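You operate a simulated robot arm through the tools that you are given. There is no shell and no other tool.

The job below is to be done with a simulated two-armed robot. You get a single attempt, and the scene is never put back.

Task
Jog the sack up to the yellow mark and switch the mains off.
Fine: twist the stop button free and switch on to do it; move it by the jog buttons alone, not by START or by hand; it ends upright on the belt.

Only the result counts: the job must be done as asked and must still hold three seconds after the hand-in. Knocking over, shifting, dropping, spilling or breaking anything else fails it.

Robot
Two 7-joint arms with fingered hands on one trunk that stands fixed in place. Base frame: the origin is at the foot of the trunk, x ahead of it, y to its left, z up. Units: m, rad, N and s.
The left shoulder is at [0.026, 0.162, 1.14], the right one opposite. Each reaches about 1.215 m from its shoulder. Payload 4 kg a hand.
The TCP of each hand is the grasp point between the finger pads, 0.036 m short of the fingertips. In the tool frame z runs along the fingers and y along their closing line. The gripper opens to 0.124 m; its body begins 0.042 m behind the TCP. The gripper is a hand of 4 fingers: y runs from the thumb to the fingers, the wrist lies at [-0.015, -0.099, -0.189] in the tool frame, and closing takes about 1.5 s.
Orientation is that of the tool frame in the base frame, as a unit quaternion [x, y, z, w]. With the fingers straight down and the wrist toward the robot, the tool's x, y and z point along [0, 1, 0], [1, 0, 0] and [0, 0, -1] of the base frame.

Tools
- The arms move only by the tool move_arm. It takes "left_rows", "right_rows" or both (then of equal length, played together; a hand with none holds still); each is a list of rows, each a list of 2 entries, a list of its own where there are three numbers: the shift along the tool's x, y, z in m, then the turn, a rotation vector about the tool's x, y, z in rad. In form: [[[x, y, z], [rx, ry, rz]], ...]. A call has 1 to 20 rows; each row is the pose to reach, as a shift and turn from the pose commanded when the call began, along the tool's axes at that moment. "left_hand" and "right_hand" are, for a hand that has rows, the finger opening in m, from 0 to 0.124, set as the call begins (left out, the last holds). Rows are played at 5 a second. More than 0.05 m and 0.15 rad between two rows, or a gripper value outside its range, and nothing of the call is played. Where a pose cannot be reached the arm comes as near as it can. A force on the tool above 40 N (or 10 N above the force at the start of the call, whichever is more), or a blocked arm, ends the call early, and 0.2 s more pass. The fingers move at their own pace (about 0.045 m/s each) and stop on an object; they squeeze with about 33 N. The grip force told is the motor's: it shows also when the fingers shut on nothing. Time passes only in rows, and 0.2 s behind the last, so rows that repeat a pose let the fingers close. It gives the time, the measured TCP pose, the force on the tool (base axes), the opening and the grip force at its end, in the units of the frame above (readings bear some noise), with the torque about the TCP (base axes, N m) and any sound that the robot's microphone picked up, and new pictures: "views" is both (left out), scene, wrist or none (wrist: the cameras of the hands that moved).
- Cameras (640 x 400 px; columns grow to the right, rows downward): "scene" is now at [0.1039, -0.0532, 1.3929]; the picture's right is [-0.55, -0.83, 0.04], its down [-0.30, 0.15, -0.94] and it looks along [0.78, -0.53, -0.33] (base axes); focal length 222 px, centre (320, 200). "left" rides on the left gripper at [-0.075, -0.086, -0.123] in its tool frame; the picture's right is [-0.70, -0.34, 0.63], its down [0.65, -0.68, 0.35] and it looks along [0.32, 0.65, 0.69] (tool axes); focal length 275 px, centre (320, 200). "right" rides on the right gripper at [0.075, -0.086, -0.123] in its tool frame; the picture's right is [-0.70, 0.34, -0.63], its down [-0.64, -0.68, 0.35] and it looks along [-0.32, 0.65, 0.69] (tool axes); focal length 275 px, centre (320, 200). There is no depth. A picture from a camera that has moved, and an enlarged one, comes with that camera's place and axes in the base frame and with its lens.
- slide_trunk(by): moves the trunk up (or, below 0, down) by that many m; the arms and the scene camera ride with it, the base frame stays. It gives what a move gives, with no picture.
- curl_fingers(index, middle, ring, thumb_bend, thumb_turn, hand): sets how far each is bent, from 0 (flat) to 1 (curled in); at 0.3 the hand is open as for a grip, at 0.7 the pads meet at the TCP. One left out holds its place. A second passes; each finger stops where it meets its share of the squeeze, and holds until it gets a number again. A gripper value or a shape takes the hand back. It gives what a move gives, with no picture; readings hold the bend of each and the force on the fingers (four entries, about 0 where the hand has none), thumb and palm. thumb_turn goes from beside the hand (0) to across from the fingers (1), as for a grip.
- grasp_type(shape, hand): the hand has 4 fingers and takes this shape, open, in about a second: jaw (thumb against the fingers, like two jaws); tri (thumb and two fingers); tip (a fingertip pinch); poke (one finger out to press); point (the index stretched); flat (the hand flat); cup (the hand cupped); fist (a fist). The gripper value then closes the fingers along that shape, each until it touches; the sizes above hold for jaw. It gives what a move gives, with no picture.
- pan_tilt(pan, tilt): turns the head with the scene camera to pan (to the left, within 1.501 rad either way) and tilt (down, from -0.506 to 1.204), counted from straight ahead of the robot (the tilt from the chest, where the trunk bows). It gives what a move gives, and a new picture of the scene camera.
- zoom(camera, box): a new picture of the part [left, top, right, bottom] of that camera's present view, enlarged. The clock stands still meanwhile.
- close_job(): hands the job in; it is judged then, once.

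Nothing tells you positions but the pictures and the camera data. Unless the task says otherwise, let go and move clear before handing in.

The tools are called after "Call:" by a JSON object that holds its "fn" and its "kwargs". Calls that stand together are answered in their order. move_arm: Moves the arms, as the interface text tells. Its arguments: {"type":"object","properties":{"left_rows":{"type":"array","items":{"type":"array"}},"left_hand":{"type":"number"},"right_rows":{"type":"array","items":{"type":"array"}},"right_hand":{"type":"number"},"views":{"type":"string","enum":["both","scene","wrist","none"]}},"required":[]} The other tools are called the same way: slide_trunk (by) moves the trunk up or down; grasp_type (shape, hand) gives the hand a shape; curl_fingers (index, middle, ring, thumb_bend, thumb_turn, hand) moves the fingers one by one; pan_tilt (pan, tilt) turns the head that bears the scene camera; zoom (camera, box) takes an enlarged picture of a part of a camera's view; close_job () hands the job in.

At the start:

```text
time: 0.0
left_eef_pos: [0.6253, -0.0875, 1.394]
left_orientation: [0.707, 0.708, 0.0, 0.0]
left_wrist_force: [-0.6, 0.3, 0.4]
left_wrist_torque: [-0.04, 0.0, 0.02]
left_finger_gap: 0.124
left_finger_force: 0.0
left_shape: jaw
left_bend: [0.3, 0.3, 0.3, 0.3, 0.98]
left_finger forces: [0.0, 0.0, 0.1, 0.0, 0.0, 0.0]
right_eef_pos: [0.4389, -0.6275, 1.4126]
right_orientation: [0.707, 0.707, 0.0, 0.0]
right_wrist_force: [-0.4, 0.0, 0.9]
right_wrist_torque: [-0.03, 0.01, 0.0]
right_finger_gap: 0.1241
right_finger_force: 0.0
right_shape: jaw
right_bend: [0.3, 0.3, 0.3, 0.3, 0.98]
right_finger forces: [0.0, 0.0, 0.0, 0.1, 0.0, 0.1]
trunk travel left (down, up): [-0.3, 0.178]
head pan, tilt (commanded): [-0.585, 0.272]
```

scene: 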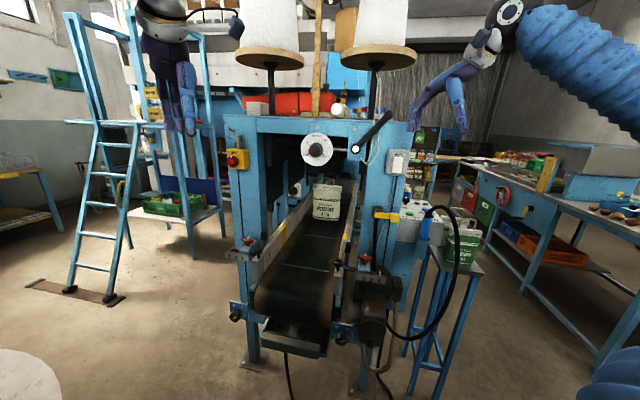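
right: 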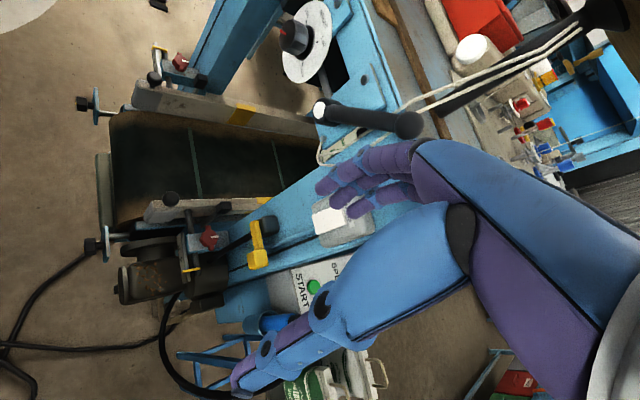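
left: 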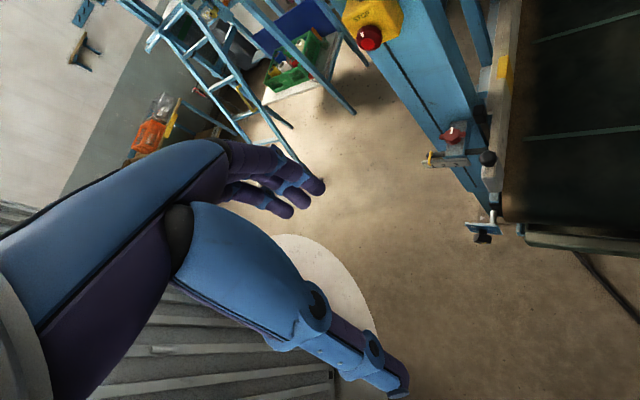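

I see a conveyor machine with a sack on its belt, a red stop button on a yellow box on the left post, a white box on the right post, and a control box with START behind the right. I'll zoom in for detail before moving.

Call:
{"fn": "zoom", "kwargs": {"camera": "scene", "box": [220, 100, 340, 175]}}

Call:
{"fn": "zoom", "kwargs": {"camera": "scene", "box": [350, 130, 490, 290]}}

Call:
{"fn": "zoom", "kwargs": {"camera": "scene", "box": [240, 160, 400, 260]}}

Call:
{"fn": "zoom", "kwargs": {"camera": "right", "box": [240, 180, 400, 380]}}

Call:
{"fn": "zoom", "kwargs": {"camera": "left", "box": [320, 0, 640, 200]}}

```text
5.33 times, centred on (280, 138) of scene
camera zoom: at [0.1039, -0.0532, 1.3929], right [-0.55, -0.83, 0.04], down [-0.3, 0.15, -0.94], along [0.78, -0.53, -0.33], focal length 1186 px, centre (533, 533)
```

zoom: 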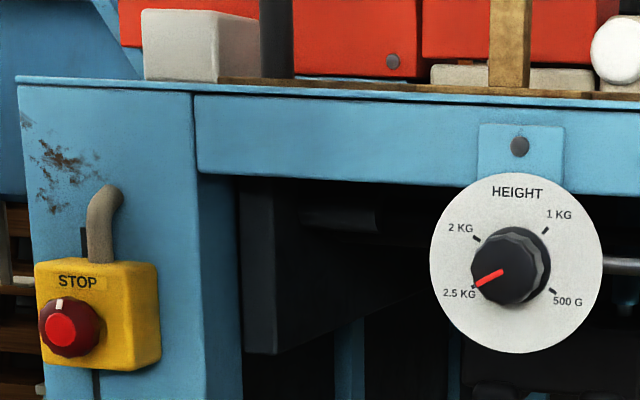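

```text
2.50 times, centred on (420, 210) of scene
camera zoom: at [0.1039, -0.0532, 1.3929], right [-0.55, -0.83, 0.04], down [-0.3, 0.15, -0.94], along [0.78, -0.53, -0.33], focal length 556 px, centre (70, 175)
```

zoom: 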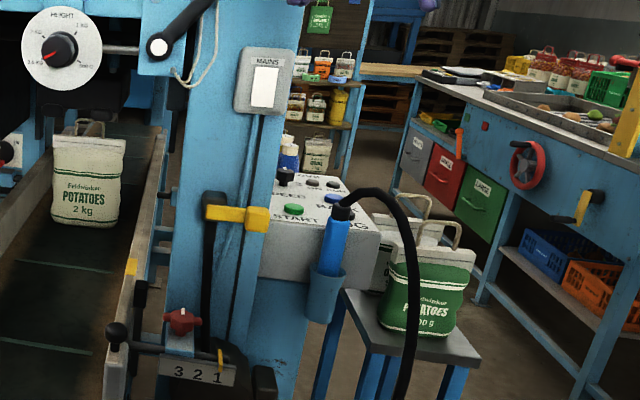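

```text
4.00 times, centred on (320, 210) of scene
camera zoom: at [0.1039, -0.0532, 1.3929], right [-0.55, -0.83, 0.04], down [-0.3, 0.15, -0.94], along [0.78, -0.53, -0.33], focal length 890 px, centre (320, 160)
```

zoom: 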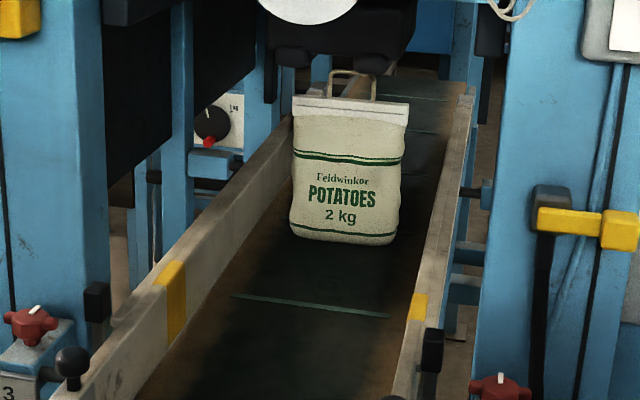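

```text
2.00 times, centred on (320, 280) of right
camera zoom: at [0.3516, -0.5509, 1.5359], right [0.34, -0.7, 0.63], down [-0.68, -0.64, -0.35], along [0.65, -0.32, -0.69], focal length 551 px, centre (320, 40)
```

zoom: 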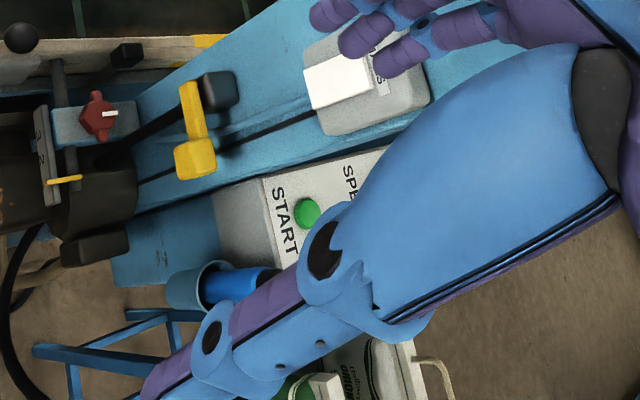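

```text
2.00 times, centred on (480, 100) of left
camera zoom: at [0.5408, -0.163, 1.5145], right [-0.34, -0.7, -0.63], down [-0.68, 0.65, -0.35], along [0.65, 0.32, -0.69], focal length 551 px, centre (0, 400)
```

zoom: 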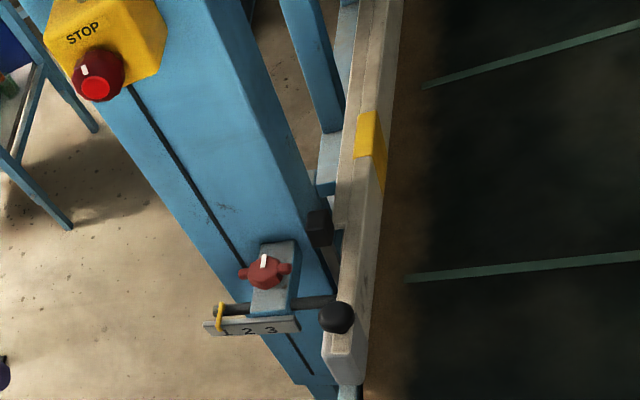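

The panel box right of the machine has START, SPEED and other labels, and a blue pendant hangs on its front. I zoom further to read the labels.

Call:
{"fn": "zoom", "kwargs": {"camera": "scene", "box": [408, 190, 468, 250]}}

Call:
{"fn": "zoom", "kwargs": {"camera": "scene", "box": [370, 140, 440, 220]}}

Call:
{"fn": "zoom", "kwargs": {"camera": "right", "box": [290, 230, 370, 330]}}

Call:
{"fn": "pan_tilt", "kwargs": {"pan": -0.9, "tilt": 0.4}}

```text
6.67 times, centred on (438, 220) of scene
camera zoom: at [0.1039, -0.0532, 1.3929], right [-0.55, -0.83, 0.04], down [-0.3, 0.15, -0.94], along [0.78, -0.53, -0.33], focal length 1483 px, centre (-467, 67)
```

zoom: 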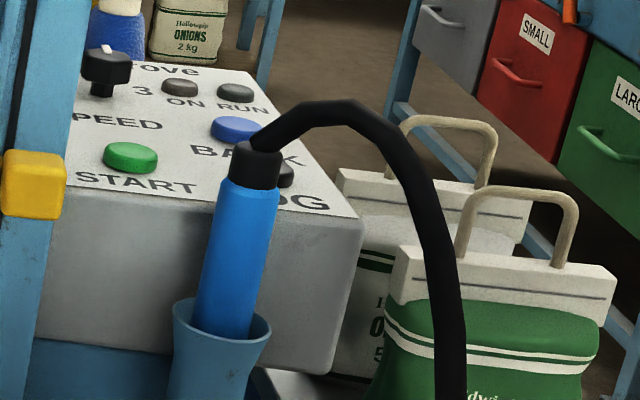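

```text
5.00 times, centred on (405, 180) of scene
camera zoom: at [0.1039, -0.0532, 1.3929], right [-0.55, -0.83, 0.04], down [-0.3, 0.15, -0.94], along [0.78, -0.53, -0.33], focal length 1112 px, centre (-105, 300)
```

zoom: 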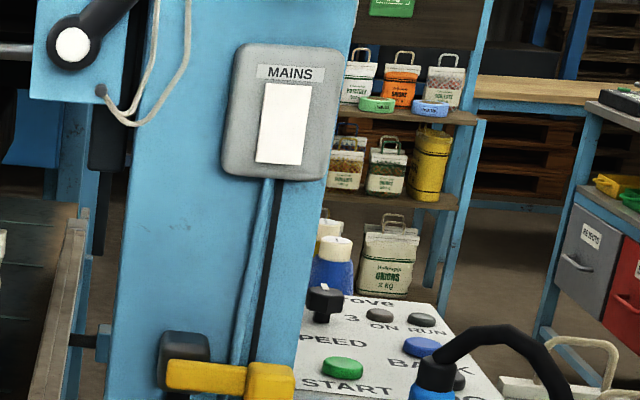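

```text
4.00 times, centred on (330, 280) of right
camera zoom: at [0.3516, -0.5509, 1.5359], right [0.34, -0.7, 0.63], down [-0.68, -0.64, -0.35], along [0.65, -0.32, -0.69], focal length 1101 px, centre (280, -120)
```

zoom: 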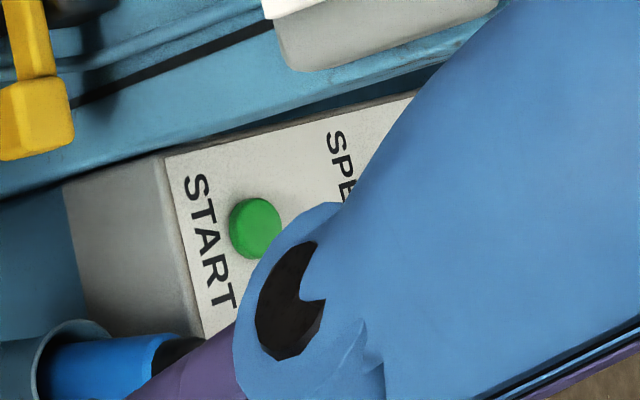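

```text
time: 0.8
left_eef_pos: [0.6245, -0.0881, 1.3937]
left_orientation: [0.707, 0.707, 0.0, 0.0]
left_wrist_force: [0.4, 0.6, 0.7]
left_wrist_torque: [-0.03, -0.01, 0.01]
left_finger_gap: 0.1237
left_finger_force: 0.2
left_shape: jaw
left_bend: [0.3, 0.3, 0.3, 0.3, 0.98]
left_finger forces: [0.1, 0.1, 0.0, 0.0, 0.1, 0.0]
right_eef_pos: [0.4382, -0.6267, 1.413]
right_orientation: [0.707, 0.707, 0.0, 0.001]
right_wrist_force: [0.3, -0.9, -0.1]
right_wrist_torque: [-0.01, 0.03, -0.01]
right_finger_gap: 0.1236
right_finger_force: 0.0
right_shape: jaw
right_bend: [0.3, 0.3, 0.3, 0.3, 0.98]
right_finger forces: [0.0, 0.0, 0.0, 0.0, 0.0, 0.1]
trunk travel left (down, up): [-0.3, 0.178]
head pan, tilt (commanded): [-0.901, 0.4]
camera scene: at [0.0827, -0.0742, 1.3827], right [-0.78, -0.62, 0.06], down [-0.31, 0.3, -0.9], along [0.54, -0.72, -0.43], focal length 222 px, centre (320, 200)
```

scene: 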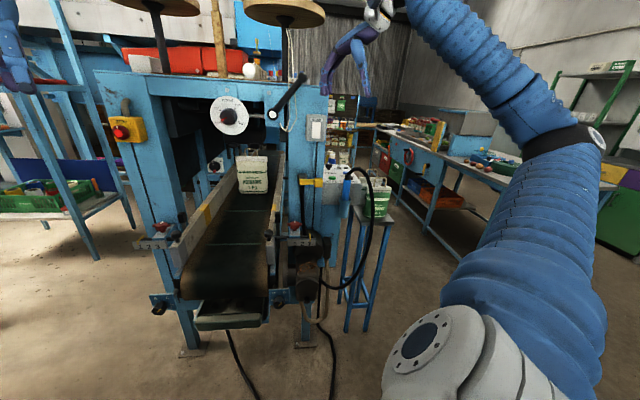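

The stop button triangulates to about (1.01, -0.25, 1.23) and the mains rocker to about (0.59, -0.70, 1.27); the panel with JOG/BACK lies behind the right post. I'll zoom the new view for the panel and the machine's bearing.

Call:
{"fn": "zoom", "kwargs": {"camera": "scene", "box": [300, 160, 396, 220]}}

Call:
{"fn": "zoom", "kwargs": {"camera": "scene", "box": [140, 130, 300, 230]}}

Call:
{"fn": "zoom", "kwargs": {"camera": "scene", "box": [90, 90, 186, 150]}}

Call:
{"fn": "zoom", "kwargs": {"camera": "scene", "box": [140, 220, 332, 340]}}

```text
6.67 times, centred on (348, 190) of scene
camera zoom: at [0.0827, -0.0742, 1.3827], right [-0.78, -0.62, 0.06], down [-0.31, 0.3, -0.9], along [0.54, -0.72, -0.43], focal length 1483 px, centre (133, 267)
```

zoom: 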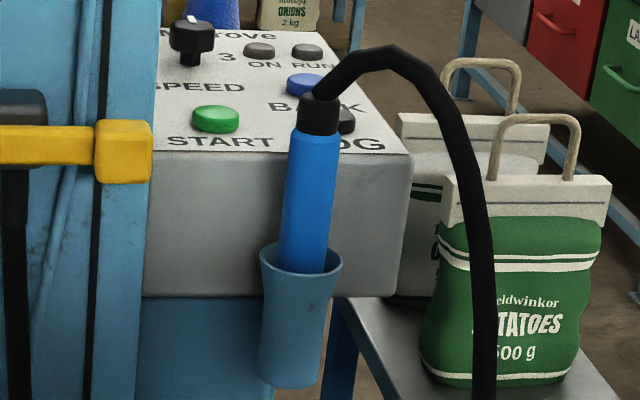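

```text
4.00 times, centred on (220, 180) of scene
camera zoom: at [0.0827, -0.0742, 1.3827], right [-0.78, -0.62, 0.06], down [-0.31, 0.3, -0.9], along [0.54, -0.72, -0.43], focal length 890 px, centre (720, 280)
```

zoom: 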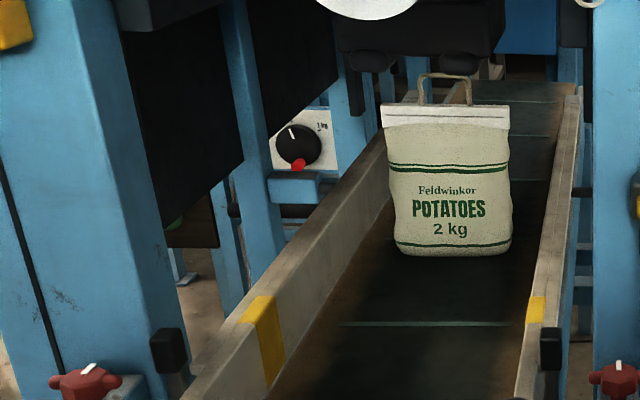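

```text
6.67 times, centred on (138, 120) of scene
camera zoom: at [0.0827, -0.0742, 1.3827], right [-0.78, -0.62, 0.06], down [-0.31, 0.3, -0.9], along [0.54, -0.72, -0.43], focal length 1483 px, centre (1533, 733)
```

zoom: 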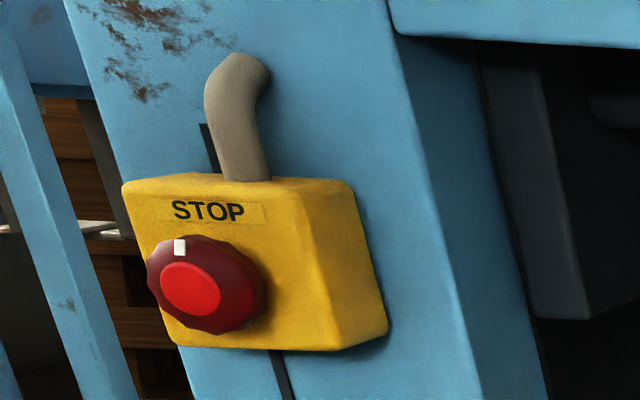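

```text
3.33 times, centred on (236, 280) of scene
camera zoom: at [0.0827, -0.0742, 1.3827], right [-0.78, -0.62, 0.06], down [-0.31, 0.3, -0.9], along [0.54, -0.72, -0.43], focal length 742 px, centre (600, -67)
```

zoom: 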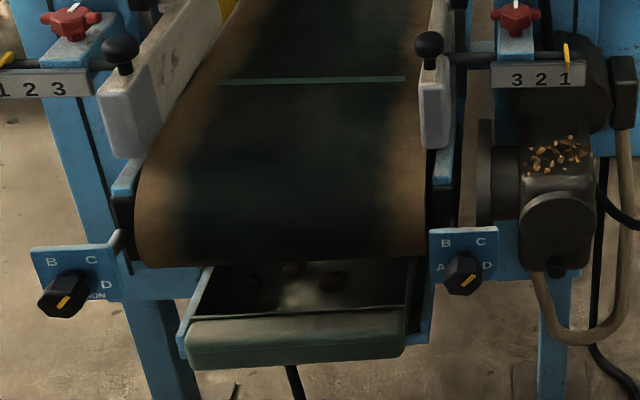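

Geometry so far: START ≈ (0.61, -0.85, 1.05), JOG ≈ (0.54, -0.92, 1.05), machine front faces roughly (-0.7, +0.7). I'll swing the right hand back and around so its camera can see the panel and the cable from above.

Call:
{"fn": "move_arm", "kwargs": {"right_rows": [[[-0.003, -0.016, -0.006], [0, 0, 0.143]], [[-0.007, -0.031, -0.011], [0, 0, 0.287]], [[-0.01, -0.047, -0.017], [0, 0, 0.43]], [[-0.013, -0.062, -0.022], [0, 0, 0.573]], [[-0.017, -0.078, -0.028], [0, 0, 0.717]], [[-0.02, -0.093, -0.033], [0, 0, 0.86]], [[-0.023, -0.109, -0.039], [0, 0, 1.003]], [[-0.027, -0.124, -0.044], [0, 0, 1.147]], [[-0.03, -0.14, -0.05], [0, 0, 1.29]], [[-0.03, -0.14, -0.05], [0, 0, 1.29]]], "views": "both"}}

```text
time: 3.0
left_eef_pos: [0.6255, -0.0883, 1.3929]
left_orientation: [0.707, 0.707, 0.0, 0.0]
left_wrist_force: [-0.4, 0.3, -0.2]
left_wrist_torque: [0.01, 0.0, 0.02]
left_finger_gap: 0.1241
left_finger_force: 0.0
left_shape: jaw
left_bend: [0.3, 0.3, 0.3, 0.3, 0.98]
left_finger forces: [0.1, 0.0, 0.0, 0.0, 0.0, 0.1]
right_eef_pos: [0.2996, -0.6572, 1.4622]
right_orientation: [0.99, 0.14, 0.0, 0.0]
right_wrist_force: [0.0, 0.9, 0.1]
right_wrist_torque: [-0.01, -0.01, -0.02]
right_finger_gap: 0.1239
right_finger_force: 0.1
right_shape: jaw
right_bend: [0.3, 0.3, 0.3, 0.3, 0.98]
right_finger forces: [0.1, 0.1, 0.0, 0.1, 0.0, 0.0]
trunk travel left (down, up): [-0.3, 0.178]
head pan, tilt (commanded): [-0.901, 0.4]
camera scene: at [0.0831, -0.0747, 1.3826], right [-0.78, -0.62, 0.06], down [-0.31, 0.31, -0.9], along [0.54, -0.72, -0.43], focal length 222 px, centre (320, 200)
camera right: at [0.3466, -0.5535, 1.5854], right [-0.58, -0.52, 0.63], down [-0.81, 0.48, -0.35], along [-0.12, -0.71, -0.69], focal length 275 px, centre (320, 200)
```

scene: 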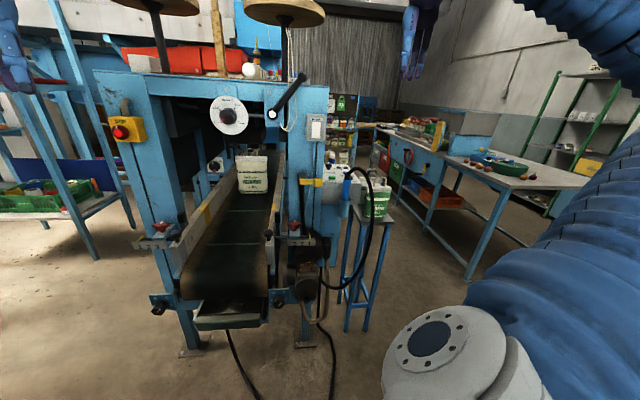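
right: 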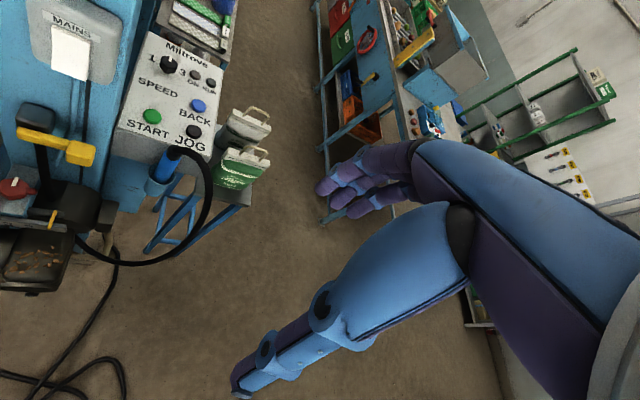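

Now the right camera sees the panel clearly: START green, BACK blue, JOG black, a speed selector, and two lamps. I zoom in for positions.

Call:
{"fn": "zoom", "kwargs": {"camera": "right", "box": [100, 20, 260, 120]}}

Call:
{"fn": "zoom", "kwargs": {"camera": "right", "box": [60, 100, 284, 240]}}

Call:
{"fn": "zoom", "kwargs": {"camera": "right", "box": [0, 0, 160, 100]}}

Call:
{"fn": "zoom", "kwargs": {"camera": "right", "box": [130, 90, 226, 150]}}

```text
4.00 times, centred on (180, 70) of right
camera zoom: at [0.3466, -0.5535, 1.5854], right [-0.58, -0.52, 0.63], down [-0.81, 0.48, -0.35], along [-0.12, -0.71, -0.69], focal length 1101 px, centre (880, 720)
```

zoom: 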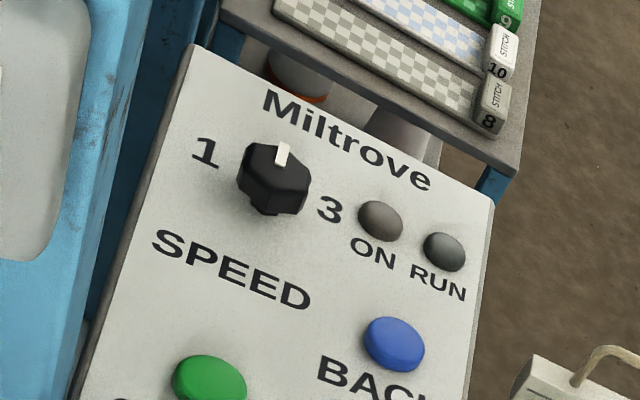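

```text
2.86 times, centred on (172, 170) of right
camera zoom: at [0.3466, -0.5535, 1.5854], right [-0.58, -0.52, 0.63], down [-0.81, 0.48, -0.35], along [-0.12, -0.71, -0.69], focal length 786 px, centre (743, 286)
```

zoom: 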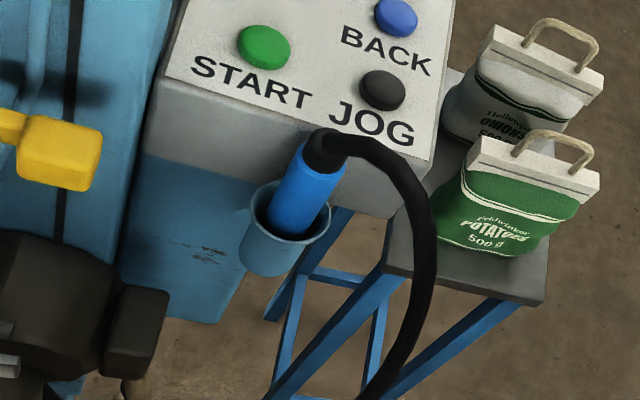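

```text
4.00 times, centred on (80, 50) of right
camera zoom: at [0.3466, -0.5535, 1.5854], right [-0.58, -0.52, 0.63], down [-0.81, 0.48, -0.35], along [-0.12, -0.71, -0.69], focal length 1101 px, centre (1280, 800)
```

zoom: 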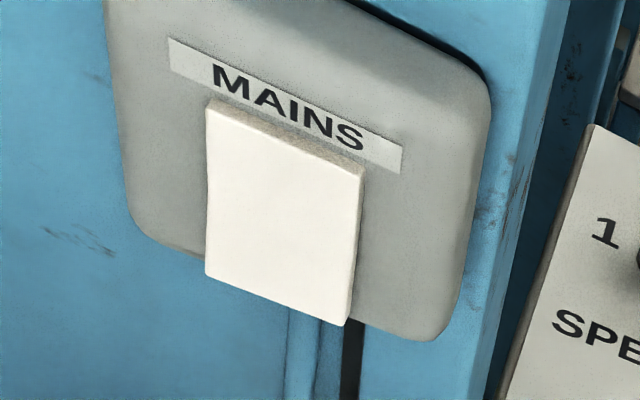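

```text
6.67 times, centred on (178, 120) of right
camera zoom: at [0.3466, -0.5535, 1.5854], right [-0.58, -0.52, 0.63], down [-0.81, 0.48, -0.35], along [-0.12, -0.71, -0.69], focal length 1835 px, centre (1267, 733)
```

zoom: 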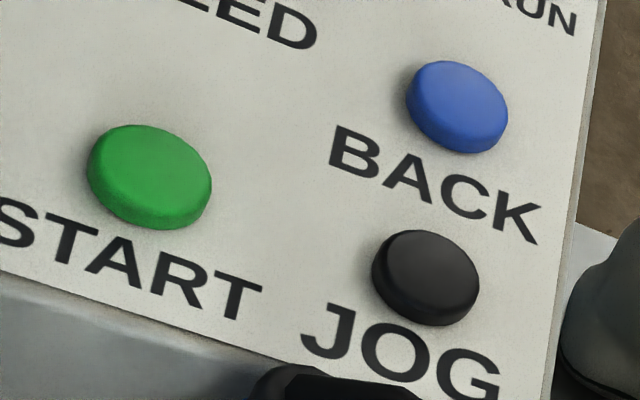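

Panel geometry is now consistent: START ≈ (0.61, -0.855, 1.046), JOG ≈ (0.56, -0.914, 1.046), BACK ≈ (0.61, -0.965, 1.046), with the wand and cable about 0.1 m in front of JOG. Next I bring the left hand in front of the stop button, fingers pointing into the machine face.

Call:
{"fn": "move_arm", "kwargs": {"left_rows": [[[-0.0068, 0.0247, 0.0132], [-0.124, -0.0495, 0.0495]], [[-0.0135, 0.0494, 0.0265], [-0.248, -0.0989, 0.0989]], [[-0.0203, 0.0741, 0.0398], [-0.372, -0.1484, 0.1484]], [[-0.027, 0.0988, 0.053], [-0.496, -0.1978, 0.1978]], [[-0.0338, 0.1235, 0.0662], [-0.62, -0.2473, 0.2473]], [[-0.0405, 0.1482, 0.0795], [-0.744, -0.2967, 0.2967]], [[-0.0473, 0.173, 0.0928], [-0.868, -0.3462, 0.3462]], [[-0.054, 0.1977, 0.106], [-0.992, -0.3956, 0.3956]], [[-0.0608, 0.2224, 0.1192], [-1.116, -0.4451, 0.4451]], [[-0.0675, 0.2471, 0.1325], [-1.24, -0.4945, 0.4945]], [[-0.0743, 0.2718, 0.1457], [-1.364, -0.544, 0.544]], [[-0.081, 0.2965, 0.159], [-1.488, -0.5934, 0.5934]], [[-0.081, 0.2965, 0.159], [-1.488, -0.5934, 0.5934]]], "views": "both"}}

Call:
{"fn": "pan_tilt", "kwargs": {"pan": -0.45, "tilt": 0.3}}

```text
time: 5.8
left_eef_pos: [0.9229, -0.1658, 1.2295]
left_orientation: [0.648, 0.282, 0.279, 0.65]
left_wrist_force: [0.5, 0.3, 1.0]
left_wrist_torque: [0.07, 0.03, -0.02]
left_finger_gap: 0.1237
left_finger_force: 0.1
left_shape: jaw
left_bend: [0.3, 0.3, 0.3, 0.3, 0.98]
left_finger forces: [0.0, 0.0, 0.0, 0.0, 0.1, 0.1]
left hand out of reach, approached as far as the arm can: row 8, 9, 10
right_eef_pos: [0.3028, -0.6558, 1.4604]
right_orientation: [0.99, 0.14, -0.001, -0.001]
right_wrist_force: [0.8, 1.2, -0.1]
right_wrist_torque: [0.04, 0.02, -0.04]
right_finger_gap: 0.1236
right_finger_force: 0.1
right_shape: jaw
right_bend: [0.3, 0.3, 0.3, 0.3, 0.98]
right_finger forces: [0.0, 0.1, 0.0, 0.0, 0.1, 0.0]
trunk travel left (down, up): [-0.3, 0.178]
head pan, tilt (commanded): [-0.901, 0.4]
camera scene: at [0.0857, -0.073, 1.3816], right [-0.78, -0.62, 0.06], down [-0.32, 0.3, -0.9], along [0.54, -0.72, -0.43], focal length 222 px, centre (320, 200)
camera left: at [0.7837, -0.1362, 1.1416], right [-0.02, -0.94, -0.33], down [0.69, 0.23, -0.68], along [0.72, -0.24, 0.65], focal length 275 px, centre (320, 200)
```

scene: 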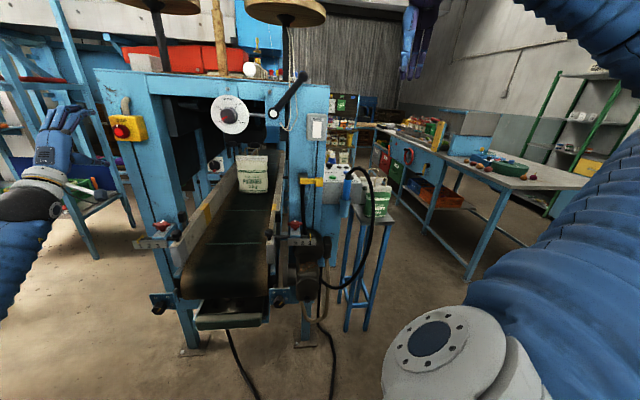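
left: 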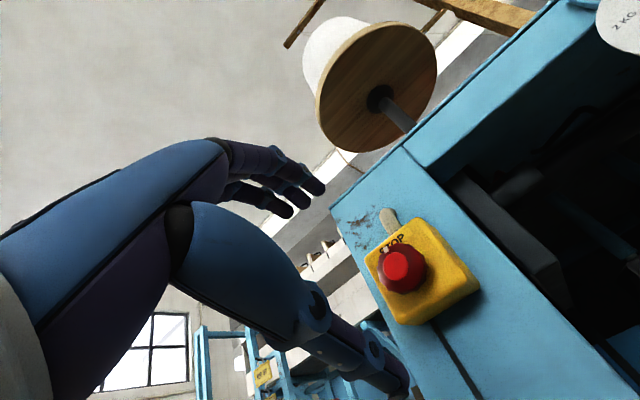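

```text
time: 6.7
left_eef_pos: [0.9208, -0.1678, 1.2332]
left_orientation: [0.649, 0.279, 0.28, 0.65]
left_wrist_force: [0.0, 0.5, -0.2]
left_wrist_torque: [0.02, 0.02, -0.03]
left_finger_gap: 0.1237
left_finger_force: 0.0
left_shape: jaw
left_bend: [0.3, 0.3, 0.3, 0.3, 0.98]
left_finger forces: [0.0, 0.0, 0.0, 0.0, 0.0, 0.1]
right_eef_pos: [0.2984, -0.657, 1.4631]
right_orientation: [0.99, 0.14, 0.001, -0.001]
right_wrist_force: [-0.5, -0.6, -0.1]
right_wrist_torque: [0.02, -0.02, 0.01]
right_finger_gap: 0.1237
right_finger_force: 0.1
right_shape: jaw
right_bend: [0.3, 0.3, 0.3, 0.3, 0.98]
right_finger forces: [0.0, 0.1, 0.0, 0.0, 0.0, 0.0]
trunk travel left (down, up): [-0.3, 0.178]
head pan, tilt (commanded): [-0.45, 0.3]
camera scene: at [0.1101, -0.0421, 1.3899], right [-0.43, -0.9, 0.03], down [-0.34, 0.13, -0.93], along [0.83, -0.42, -0.36], focal length 222 px, centre (320, 200)
```

scene: 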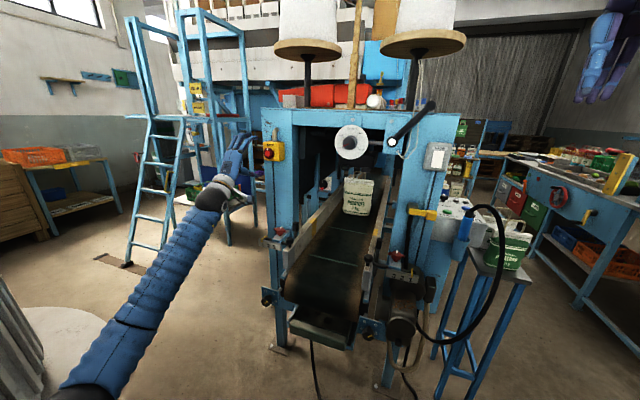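

The left hand is now in front of the stop button, which appears nearly on the hand's axis. I'll zoom in to refine its position and look for arrows on the cap.

Call:
{"fn": "zoom", "kwargs": {"camera": "left", "box": [340, 200, 500, 300]}}

Call:
{"fn": "zoom", "kwargs": {"camera": "scene", "box": [200, 110, 328, 190]}}

Call:
{"fn": "zoom", "kwargs": {"camera": "scene", "box": [270, 160, 430, 260]}}

```text
4.00 times, centred on (420, 250) of left
camera zoom: at [0.781, -0.1376, 1.1467], right [-0.02, -0.94, -0.34], down [0.7, 0.23, -0.68], along [0.72, -0.25, 0.65], focal length 1101 px, centre (-80, 0)
```

zoom: 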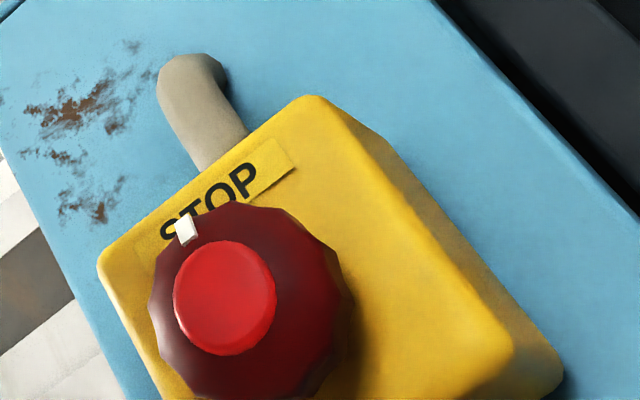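

```text
5.00 times, centred on (264, 150) of scene
camera zoom: at [0.1101, -0.0421, 1.3899], right [-0.43, -0.9, 0.03], down [-0.34, 0.13, -0.93], along [0.83, -0.42, -0.36], focal length 1112 px, centre (600, 450)
```

zoom: 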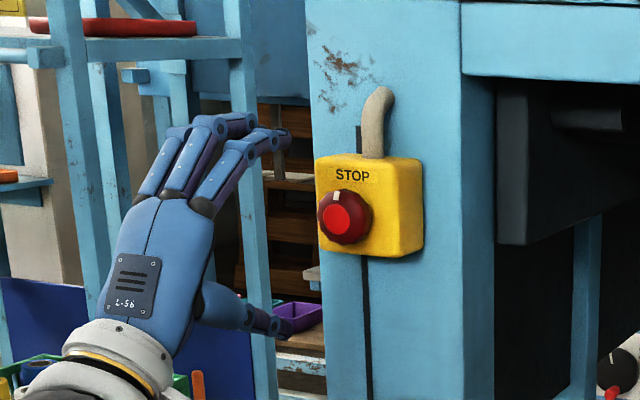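

```text
4.00 times, centred on (350, 210) of scene
camera zoom: at [0.1101, -0.0421, 1.3899], right [-0.43, -0.9, 0.03], down [-0.34, 0.13, -0.93], along [0.83, -0.42, -0.36], focal length 890 px, centre (200, 160)
```

zoom: 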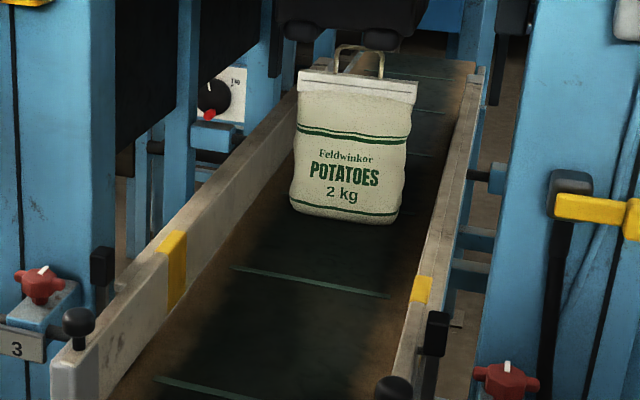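

The stop cap face sits at about (0.998, -0.248, 1.235), a 12-sided knob ~43 mm wide. I pre-roll the left hand anticlockwise and move in part way before gripping.

Call:
{"fn": "move_arm", "kwargs": {"left_rows": [[[-0.001, 0, 0.0125], [0, 0, -0.14]], [[-0.0025, 0, 0.025], [0, 0, -0.28]], [[-0.004, 0.001, 0.0375], [0, 0, -0.42]], [[-0.005, 0.001, 0.05], [0, 0, -0.56]], [[-0.005, 0.001, 0.055], [0, 0, -0.6]], [[-0.005, 0.001, 0.055], [0, 0, -0.6]]], "left_hand": 0.1, "views": "both"}}

```text
time: 8.1
left_eef_pos: [0.9703, -0.1916, 1.2264]
left_orientation: [0.544, 0.451, 0.076, 0.703]
left_wrist_force: [-0.2, 0.3, -0.3]
left_wrist_torque: [0.0, 0.0, 0.01]
left_finger_gap: 0.1003
left_finger_force: 0.0
left_shape: jaw
left_bend: [0.32, 0.35, 0.33, 0.0, 0.98]
left_finger forces: [0.0, 0.0, 0.0, 0.0, 0.0, 0.0]
left hand out of reach, approached as far as the arm can: row 4, 5, 6
right_eef_pos: [0.2982, -0.6588, 1.4633]
right_orientation: [0.99, 0.14, 0.0, 0.0]
right_wrist_force: [-0.6, -0.3, 1.1]
right_wrist_torque: [-0.01, 0.02, 0.04]
right_finger_gap: 0.1241
right_finger_force: 0.1
right_shape: jaw
right_bend: [0.3, 0.3, 0.3, 0.3, 0.98]
right_finger forces: [0.0, 0.1, 0.0, 0.0, 0.0, 0.0]
trunk travel left (down, up): [-0.3, 0.178]
head pan, tilt (commanded): [-0.45, 0.3]
camera scene: at [0.1095, -0.043, 1.3899], right [-0.43, -0.9, 0.03], down [-0.34, 0.13, -0.93], along [0.83, -0.42, -0.36], focal length 222 px, centre (320, 200)
camera left: at [0.8061, -0.1848, 1.1952], right [-0.08, -0.99, 0.1], down [0.36, -0.13, -0.92], along [0.93, -0.04, 0.37], focal length 275 px, centre (320, 200)
```

scene: 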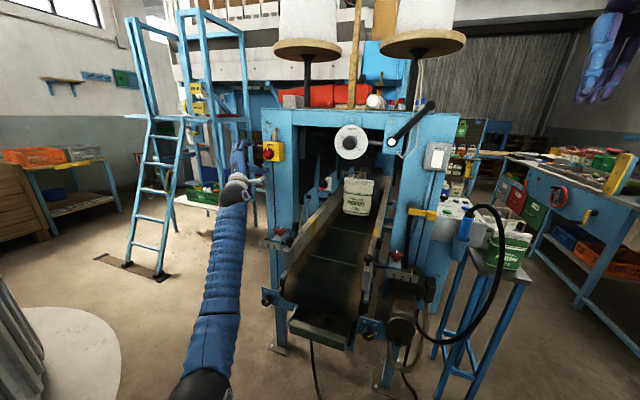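
left: 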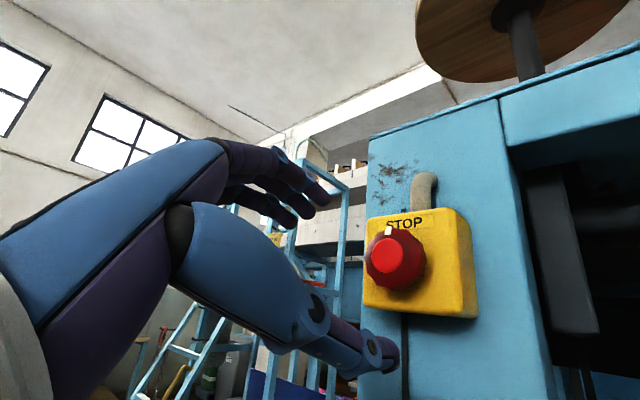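

At this roll the wrist ran near a joint limit (TCP ended ~2 cm off). I'll test rolling the other way at this standoff to find the reachable range.

Call:
{"fn": "move_arm", "kwargs": {"left_rows": [[[0, 0, 0], [0, 0, 0.15]], [[0, 0, 0], [0, 0, 0.3]], [[0, 0, 0], [0, 0, 0.45]], [[0, 0, 0], [0, 0, 0.6]], [[0, 0, 0], [0, 0, 0.75]], [[0, 0, 0], [0, 0, 0.9]], [[0, 0, 0], [0, 0, 1.05]], [[0, 0, 0], [0, 0, 1.2]], [[0, 0, 0], [0, 0, 1.35]], [[0, 0, 0], [0, 0, 1.5]], [[0, 0, 0], [0, 0, 1.65]], [[0, 0, 0], [0, 0, 1.8]], [[0, 0, 0], [0, 0, 1.8]]], "views": "wrist"}}

```text
time: 10.9
left_eef_pos: [0.9719, -0.1961, 1.2305]
left_orientation: [0.698, -0.138, 0.592, 0.378]
left_wrist_force: [-0.2, 0.1, 0.9]
left_wrist_torque: [-0.02, -0.01, 0.0]
left_finger_gap: 0.1
left_finger_force: 0.0
left_shape: jaw
left_bend: [0.32, 0.35, 0.33, 0.0, 0.98]
left_finger forces: [0.0, 0.0, 0.0, 0.0, 0.0, 0.0]
left hand out of reach, approached as far as the arm can: row 12, 13
right_eef_pos: [0.2999, -0.6575, 1.462]
right_orientation: [0.99, 0.14, 0.001, 0.0]
right_wrist_force: [0.8, 0.6, -0.2]
right_wrist_torque: [0.03, -0.02, 0.0]
right_finger_gap: 0.1237
right_finger_force: 0.1
right_shape: jaw
right_bend: [0.3, 0.3, 0.3, 0.3, 0.98]
right_finger forces: [0.0, 0.0, 0.0, 0.0, 0.0, 0.1]
trunk travel left (down, up): [-0.3, 0.178]
head pan, tilt (commanded): [-0.45, 0.3]
camera left: at [0.9191, -0.0727, 1.13], right [0.49, -0.39, -0.78], down [0.85, 0.39, 0.35], along [0.17, -0.84, 0.52], focal length 275 px, centre (320, 200)
```

left: 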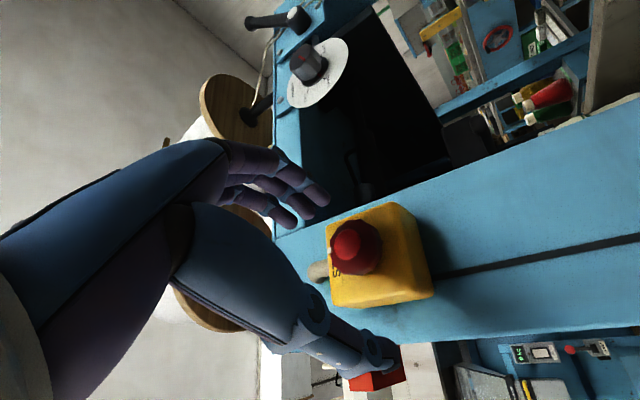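

The usable roll is about -0.4 to +1.0 rad, enough for a good twist. I go back to roll -0.3 and check the position there.

Call:
{"fn": "move_arm", "kwargs": {"left_rows": [[[0, 0, 0], [0, 0, -0.15]], [[0, 0, 0], [0, 0, -0.3]], [[0, 0, 0], [0, 0, -0.45]], [[0, 0, 0], [0, 0, -0.6]], [[0, 0, 0], [0, 0, -0.75]], [[0, 0, 0], [0, 0, -0.9]], [[0, 0, 0], [0, 0, -1.05]], [[0, 0, 0], [0, 0, -1.2]], [[0, 0, 0], [0, 0, -1.35]], [[0, 0, 0], [0, 0, -1.5]], [[0, 0, 0], [0, 0, -1.5]], [[0, 0, 0], [0, 0, -1.5]]], "views": "both"}}

```text
time: 13.5
left_eef_pos: [0.9714, -0.1976, 1.2318]
left_orientation: [0.601, 0.374, 0.179, 0.684]
left_wrist_force: [0.4, -0.2, 0.3]
left_wrist_torque: [0.04, 0.04, 0.01]
left_finger_gap: 0.1001
left_finger_force: 0.1
left_shape: jaw
left_bend: [0.32, 0.35, 0.33, 0.0, 0.98]
left_finger forces: [0.1, 0.0, 0.1, 0.0, 0.1, 0.1]
right_eef_pos: [0.2994, -0.6577, 1.4617]
right_orientation: [0.99, 0.14, -0.001, 0.0]
right_wrist_force: [0.2, -0.2, 1.3]
right_wrist_torque: [0.01, 0.03, 0.01]
right_finger_gap: 0.1238
right_finger_force: 0.1
right_shape: jaw
right_bend: [0.3, 0.3, 0.3, 0.3, 0.98]
right_finger forces: [0.0, 0.0, 0.0, 0.0, 0.0, 0.0]
trunk travel left (down, up): [-0.3, 0.178]
head pan, tilt (commanded): [-0.45, 0.3]
camera scene: at [0.1096, -0.043, 1.3899], right [-0.43, -0.9, 0.03], down [-0.34, 0.13, -0.93], along [0.83, -0.42, -0.36], focal length 222 px, centre (320, 200)
camera left: at [0.8152, -0.1835, 1.1712], right [-0.07, -0.99, -0.12], down [0.54, 0.06, -0.84], along [0.84, -0.12, 0.53], focal length 275 px, centre (320, 200)
```

scene: 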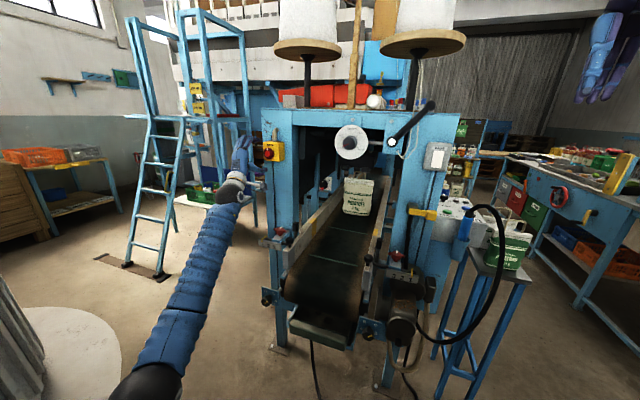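
left: 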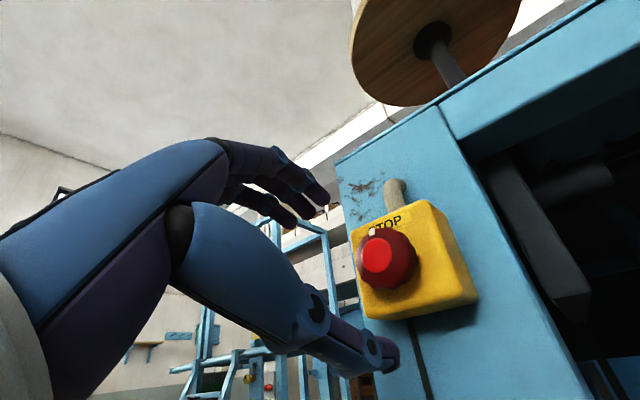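

The knob lies about 14 mm to the tool's -x side and 51 mm ahead. I shift sideways and move in most of the way, then check.

Call:
{"fn": "move_arm", "kwargs": {"left_rows": [[[-0.0155, -0.002, 0.0], [0, 0, 0]], [[-0.0155, -0.002, 0.01], [0, 0, 0]], [[-0.0155, -0.002, 0.02], [0, 0, 0]], [[-0.0155, -0.002, 0.028], [0, 0, 0]], [[-0.0155, -0.002, 0.028], [0, 0, 0]]], "views": "wrist"}}

Call:
{"fn": "zoom", "kwargs": {"camera": "left", "box": [220, 120, 476, 380]}}

Call:
{"fn": "zoom", "kwargs": {"camera": "scene", "box": [220, 120, 316, 180]}}

```text
time: 14.7
left_eef_pos: [0.981, -0.2269, 1.2345]
left_orientation: [0.6, 0.374, 0.178, 0.684]
left_wrist_force: [0.9, 0.5, 0.2]
left_wrist_torque: [-0.02, -0.02, 0.02]
left_finger_gap: 0.1004
left_finger_force: 0.0
left_shape: jaw
left_bend: [0.32, 0.35, 0.33, 0.0, 0.98]
left_finger forces: [0.0, 0.0, 0.1, 0.0, 0.0, 0.0]
right_eef_pos: [0.299, -0.6573, 1.4624]
right_orientation: [0.99, 0.14, 0.0, 0.0]
right_wrist_force: [-0.4, -1.0, -0.5]
right_wrist_torque: [-0.01, -0.03, 0.0]
right_finger_gap: 0.1238
right_finger_force: 0.2
right_shape: jaw
right_bend: [0.3, 0.3, 0.3, 0.3, 0.98]
right_finger forces: [0.0, 0.0, 0.0, 0.0, 0.1, 0.1]
trunk travel left (down, up): [-0.3, 0.178]
head pan, tilt (commanded): [-0.45, 0.3]
camera left: at [0.8258, -0.2131, 1.1734], right [-0.07, -0.99, -0.12], down [0.54, 0.06, -0.84], along [0.84, -0.12, 0.53], focal length 275 px, centre (320, 200)
```

left: 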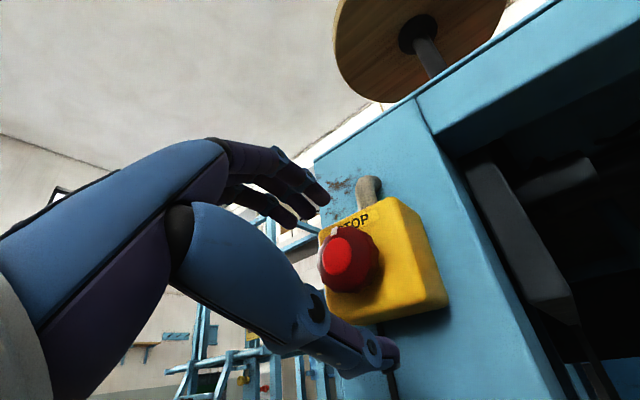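

```text
1.54 times, centred on (348, 250) of left
camera zoom: at [0.8258, -0.2131, 1.1734], right [-0.07, -0.99, -0.12], down [0.54, 0.06, -0.84], along [0.84, -0.12, 0.53], focal length 424 px, centre (277, 123)
```

zoom: 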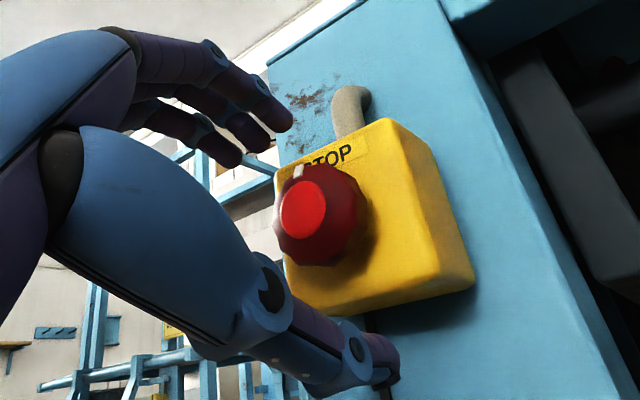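

```text
6.67 times, centred on (268, 150) of scene
camera zoom: at [0.1098, -0.0422, 1.3899], right [-0.43, -0.9, 0.03], down [-0.34, 0.13, -0.93], along [0.83, -0.42, -0.36], focal length 1483 px, centre (667, 533)
```

zoom: 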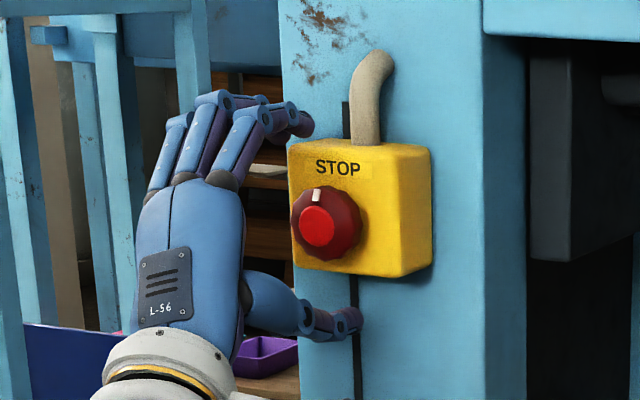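

The knob is now 2–3 mm off-axis and 24 mm ahead of the TCP, so the fingertips already straddle its edge. I nudge in a touch and close the hand on it.

Call:
{"fn": "move_arm", "kwargs": {"left_rows": [[[-0.004, 0.002, 0.003], [0, 0, 0]], [[-0.004, 0.002, 0.006], [0, 0, 0]], [[-0.004, 0.002, 0.007], [0, 0, 0]]], "views": "none"}}

Call:
{"fn": "move_arm", "kwargs": {"left_rows": [[[0, 0, 0], [0, 0, 0]], [[0, 0, 0], [0, 0, 0]], [[0, 0, 0], [0, 0, 0]], [[0, 0, 0], [0, 0, 0]], [[0, 0, 0], [0, 0, 0]], [[0, 0, 0], [0, 0, 0]], [[0, 0, 0], [0, 0, 0]], [[0, 0, 0], [0, 0, 0]]], "left_hand": 0.0, "views": "wrist"}}

Call:
{"fn": "zoom", "kwargs": {"camera": "left", "box": [220, 120, 476, 380]}}

Call:
{"fn": "zoom", "kwargs": {"camera": "scene", "box": [220, 120, 316, 180]}}

```text
time: 15.5
left_eef_pos: [0.9833, -0.2349, 1.2384]
left_orientation: [0.601, 0.374, 0.178, 0.684]
left_wrist_force: [-0.6, -0.1, -0.3]
left_wrist_torque: [0.02, 0.03, -0.01]
left_finger_gap: 0.1
left_finger_force: 0.0
left_shape: jaw
left_bend: [0.32, 0.35, 0.33, 0.0, 0.98]
left_finger forces: [0.0, 0.1, 0.1, 0.0, 0.0, 0.0]
right_eef_pos: [0.2994, -0.6577, 1.4618]
right_orientation: [0.99, 0.14, 0.001, 0.0]
right_wrist_force: [1.0, 0.7, -0.8]
right_wrist_torque: [0.0, -0.02, 0.02]
right_finger_gap: 0.124
right_finger_force: 0.0
right_shape: jaw
right_bend: [0.3, 0.3, 0.3, 0.3, 0.98]
right_finger forces: [0.1, 0.0, 0.0, 0.2, 0.1, 0.1]
trunk travel left (down, up): [-0.3, 0.178]
head pan, tilt (commanded): [-0.45, 0.3]
```

```text
time: 17.3
left_eef_pos: [0.983, -0.2351, 1.2371]
left_orientation: [0.601, 0.374, 0.179, 0.684]
left_wrist_force: [-5.8, 1.7, -5.3]
left_wrist_torque: [0.02, -0.04, 0.0]
left_finger_gap: 0.0467
left_finger_force: 32.6
left_shape: jaw
left_bend: [0.55, 0.57, 0.63, 0.55, 0.99]
left_finger forces: [17.7, 9.9, 0.0, 0.0, 35.9, 0.1]
right_eef_pos: [0.2995, -0.6572, 1.4633]
right_orientation: [0.99, 0.14, 0.0, -0.001]
right_wrist_force: [-0.4, 0.6, -0.6]
right_wrist_torque: [0.01, 0.0, 0.0]
right_finger_gap: 0.1236
right_finger_force: 0.0
right_shape: jaw
right_bend: [0.3, 0.3, 0.3, 0.3, 0.98]
right_finger forces: [0.0, 0.0, 0.1, 0.1, 0.0, 0.0]
trunk travel left (down, up): [-0.3, 0.178]
head pan, tilt (commanded): [-0.45, 0.3]
camera left: at [0.8282, -0.2203, 1.1765], right [-0.07, -0.99, -0.12], down [0.54, 0.06, -0.84], along [0.84, -0.12, 0.53], focal length 275 px, centre (320, 200)
```

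left: 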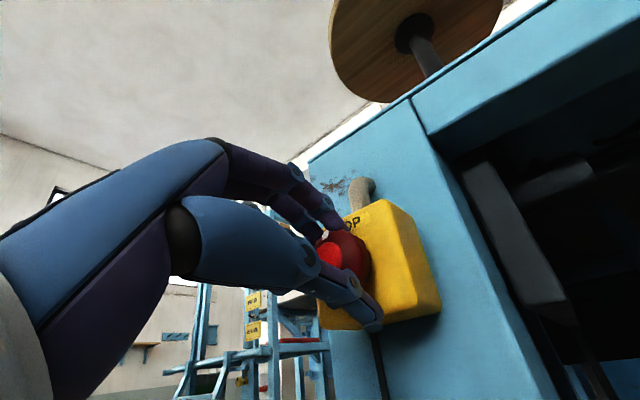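

```text
1.54 times, centred on (348, 250) of left
camera zoom: at [0.8282, -0.2203, 1.1765], right [-0.07, -0.99, -0.12], down [0.54, 0.06, -0.84], along [0.84, -0.12, 0.53], focal length 424 px, centre (277, 123)
```

zoom: 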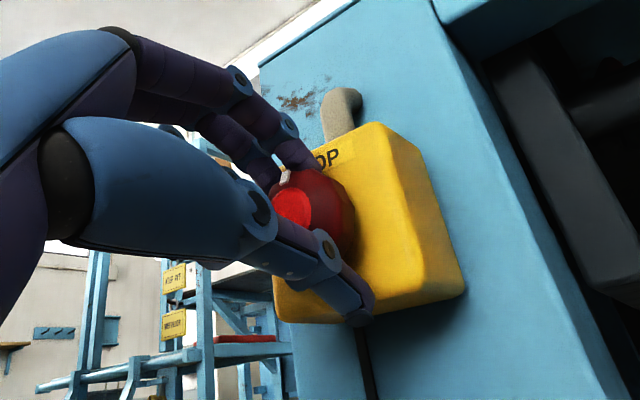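

```text
6.67 times, centred on (268, 150) of scene
camera zoom: at [0.1097, -0.0423, 1.3899], right [-0.43, -0.9, 0.03], down [-0.34, 0.13, -0.93], along [0.83, -0.42, -0.36], focal length 1483 px, centre (667, 533)
```

zoom: 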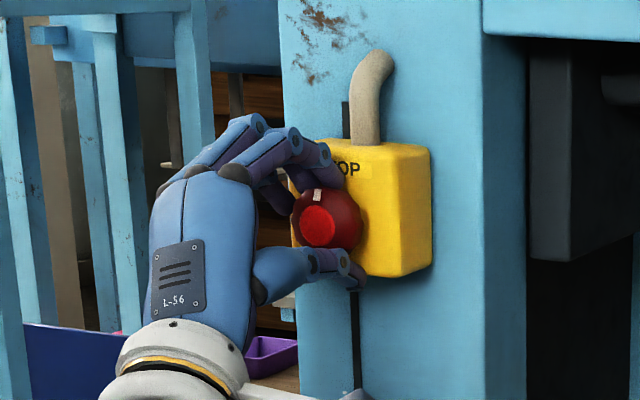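

The hand grips the cap firmly (46.7 mm, 33 N). Now I twist it clockwise in small steps.

Call:
{"fn": "move_arm", "kwargs": {"left_rows": [[[0, 0, 0], [0, 0, 0.08]], [[0, 0, 0], [0, 0, 0.16]], [[0, 0, 0], [0, 0, 0.24]], [[0, 0, 0], [0, 0, 0.32]], [[0, 0, 0], [0, 0, 0.4]], [[0, 0, 0], [0, 0, 0.48]]], "views": "wrist"}}

Call:
{"fn": "zoom", "kwargs": {"camera": "scene", "box": [220, 120, 316, 180]}}

```text
time: 18.7
left_eef_pos: [0.9835, -0.2344, 1.2386]
left_orientation: [0.672, 0.22, 0.337, 0.621]
left_wrist_force: [-4.4, 4.2, -7.3]
left_wrist_torque: [-0.06, -0.02, -0.05]
left_finger_gap: 0.0467
left_finger_force: 33.4
left_shape: jaw
left_bend: [0.55, 0.58, 0.63, 0.55, 0.99]
left_finger forces: [18.3, 10.6, 0.0, 0.0, 37.4, 0.0]
right_eef_pos: [0.2992, -0.6569, 1.4636]
right_orientation: [0.99, 0.14, 0.001, -0.001]
right_wrist_force: [-1.0, -0.3, 0.0]
right_wrist_torque: [-0.04, -0.02, -0.01]
right_finger_gap: 0.1238
right_finger_force: 0.0
right_shape: jaw
right_bend: [0.3, 0.3, 0.3, 0.3, 0.98]
right_finger forces: [0.1, 0.1, 0.0, 0.0, 0.0, 0.0]
trunk travel left (down, up): [-0.3, 0.178]
head pan, tilt (commanded): [-0.45, 0.3]
camera left: at [0.8551, -0.1925, 1.1387], right [0.03, -0.89, -0.46], down [0.77, 0.31, -0.55], along [0.64, -0.34, 0.7], focal length 275 px, centre (320, 200)
```

left: 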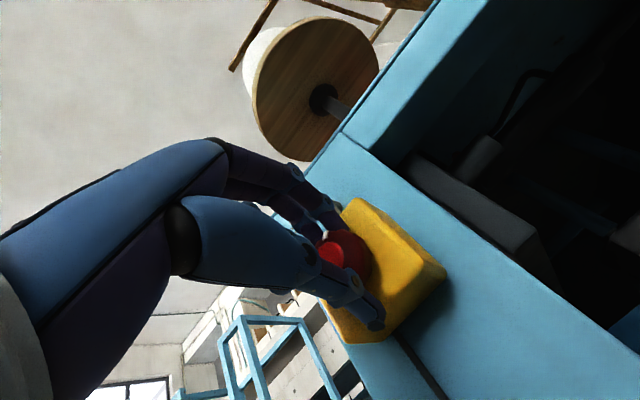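

```text
6.67 times, centred on (268, 150) of scene
camera zoom: at [0.1101, -0.0419, 1.3899], right [-0.43, -0.9, 0.03], down [-0.34, 0.13, -0.93], along [0.83, -0.42, -0.36], focal length 1483 px, centre (667, 533)
```

zoom: 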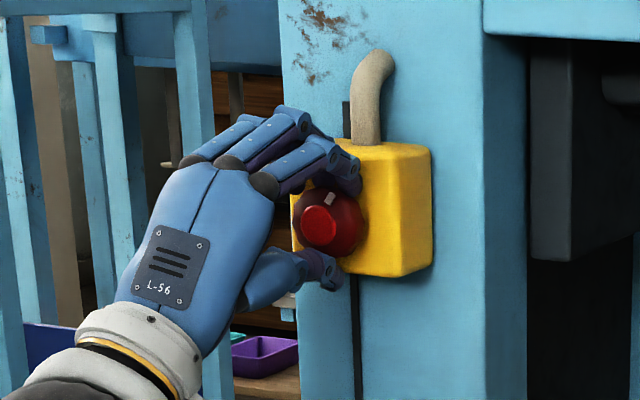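

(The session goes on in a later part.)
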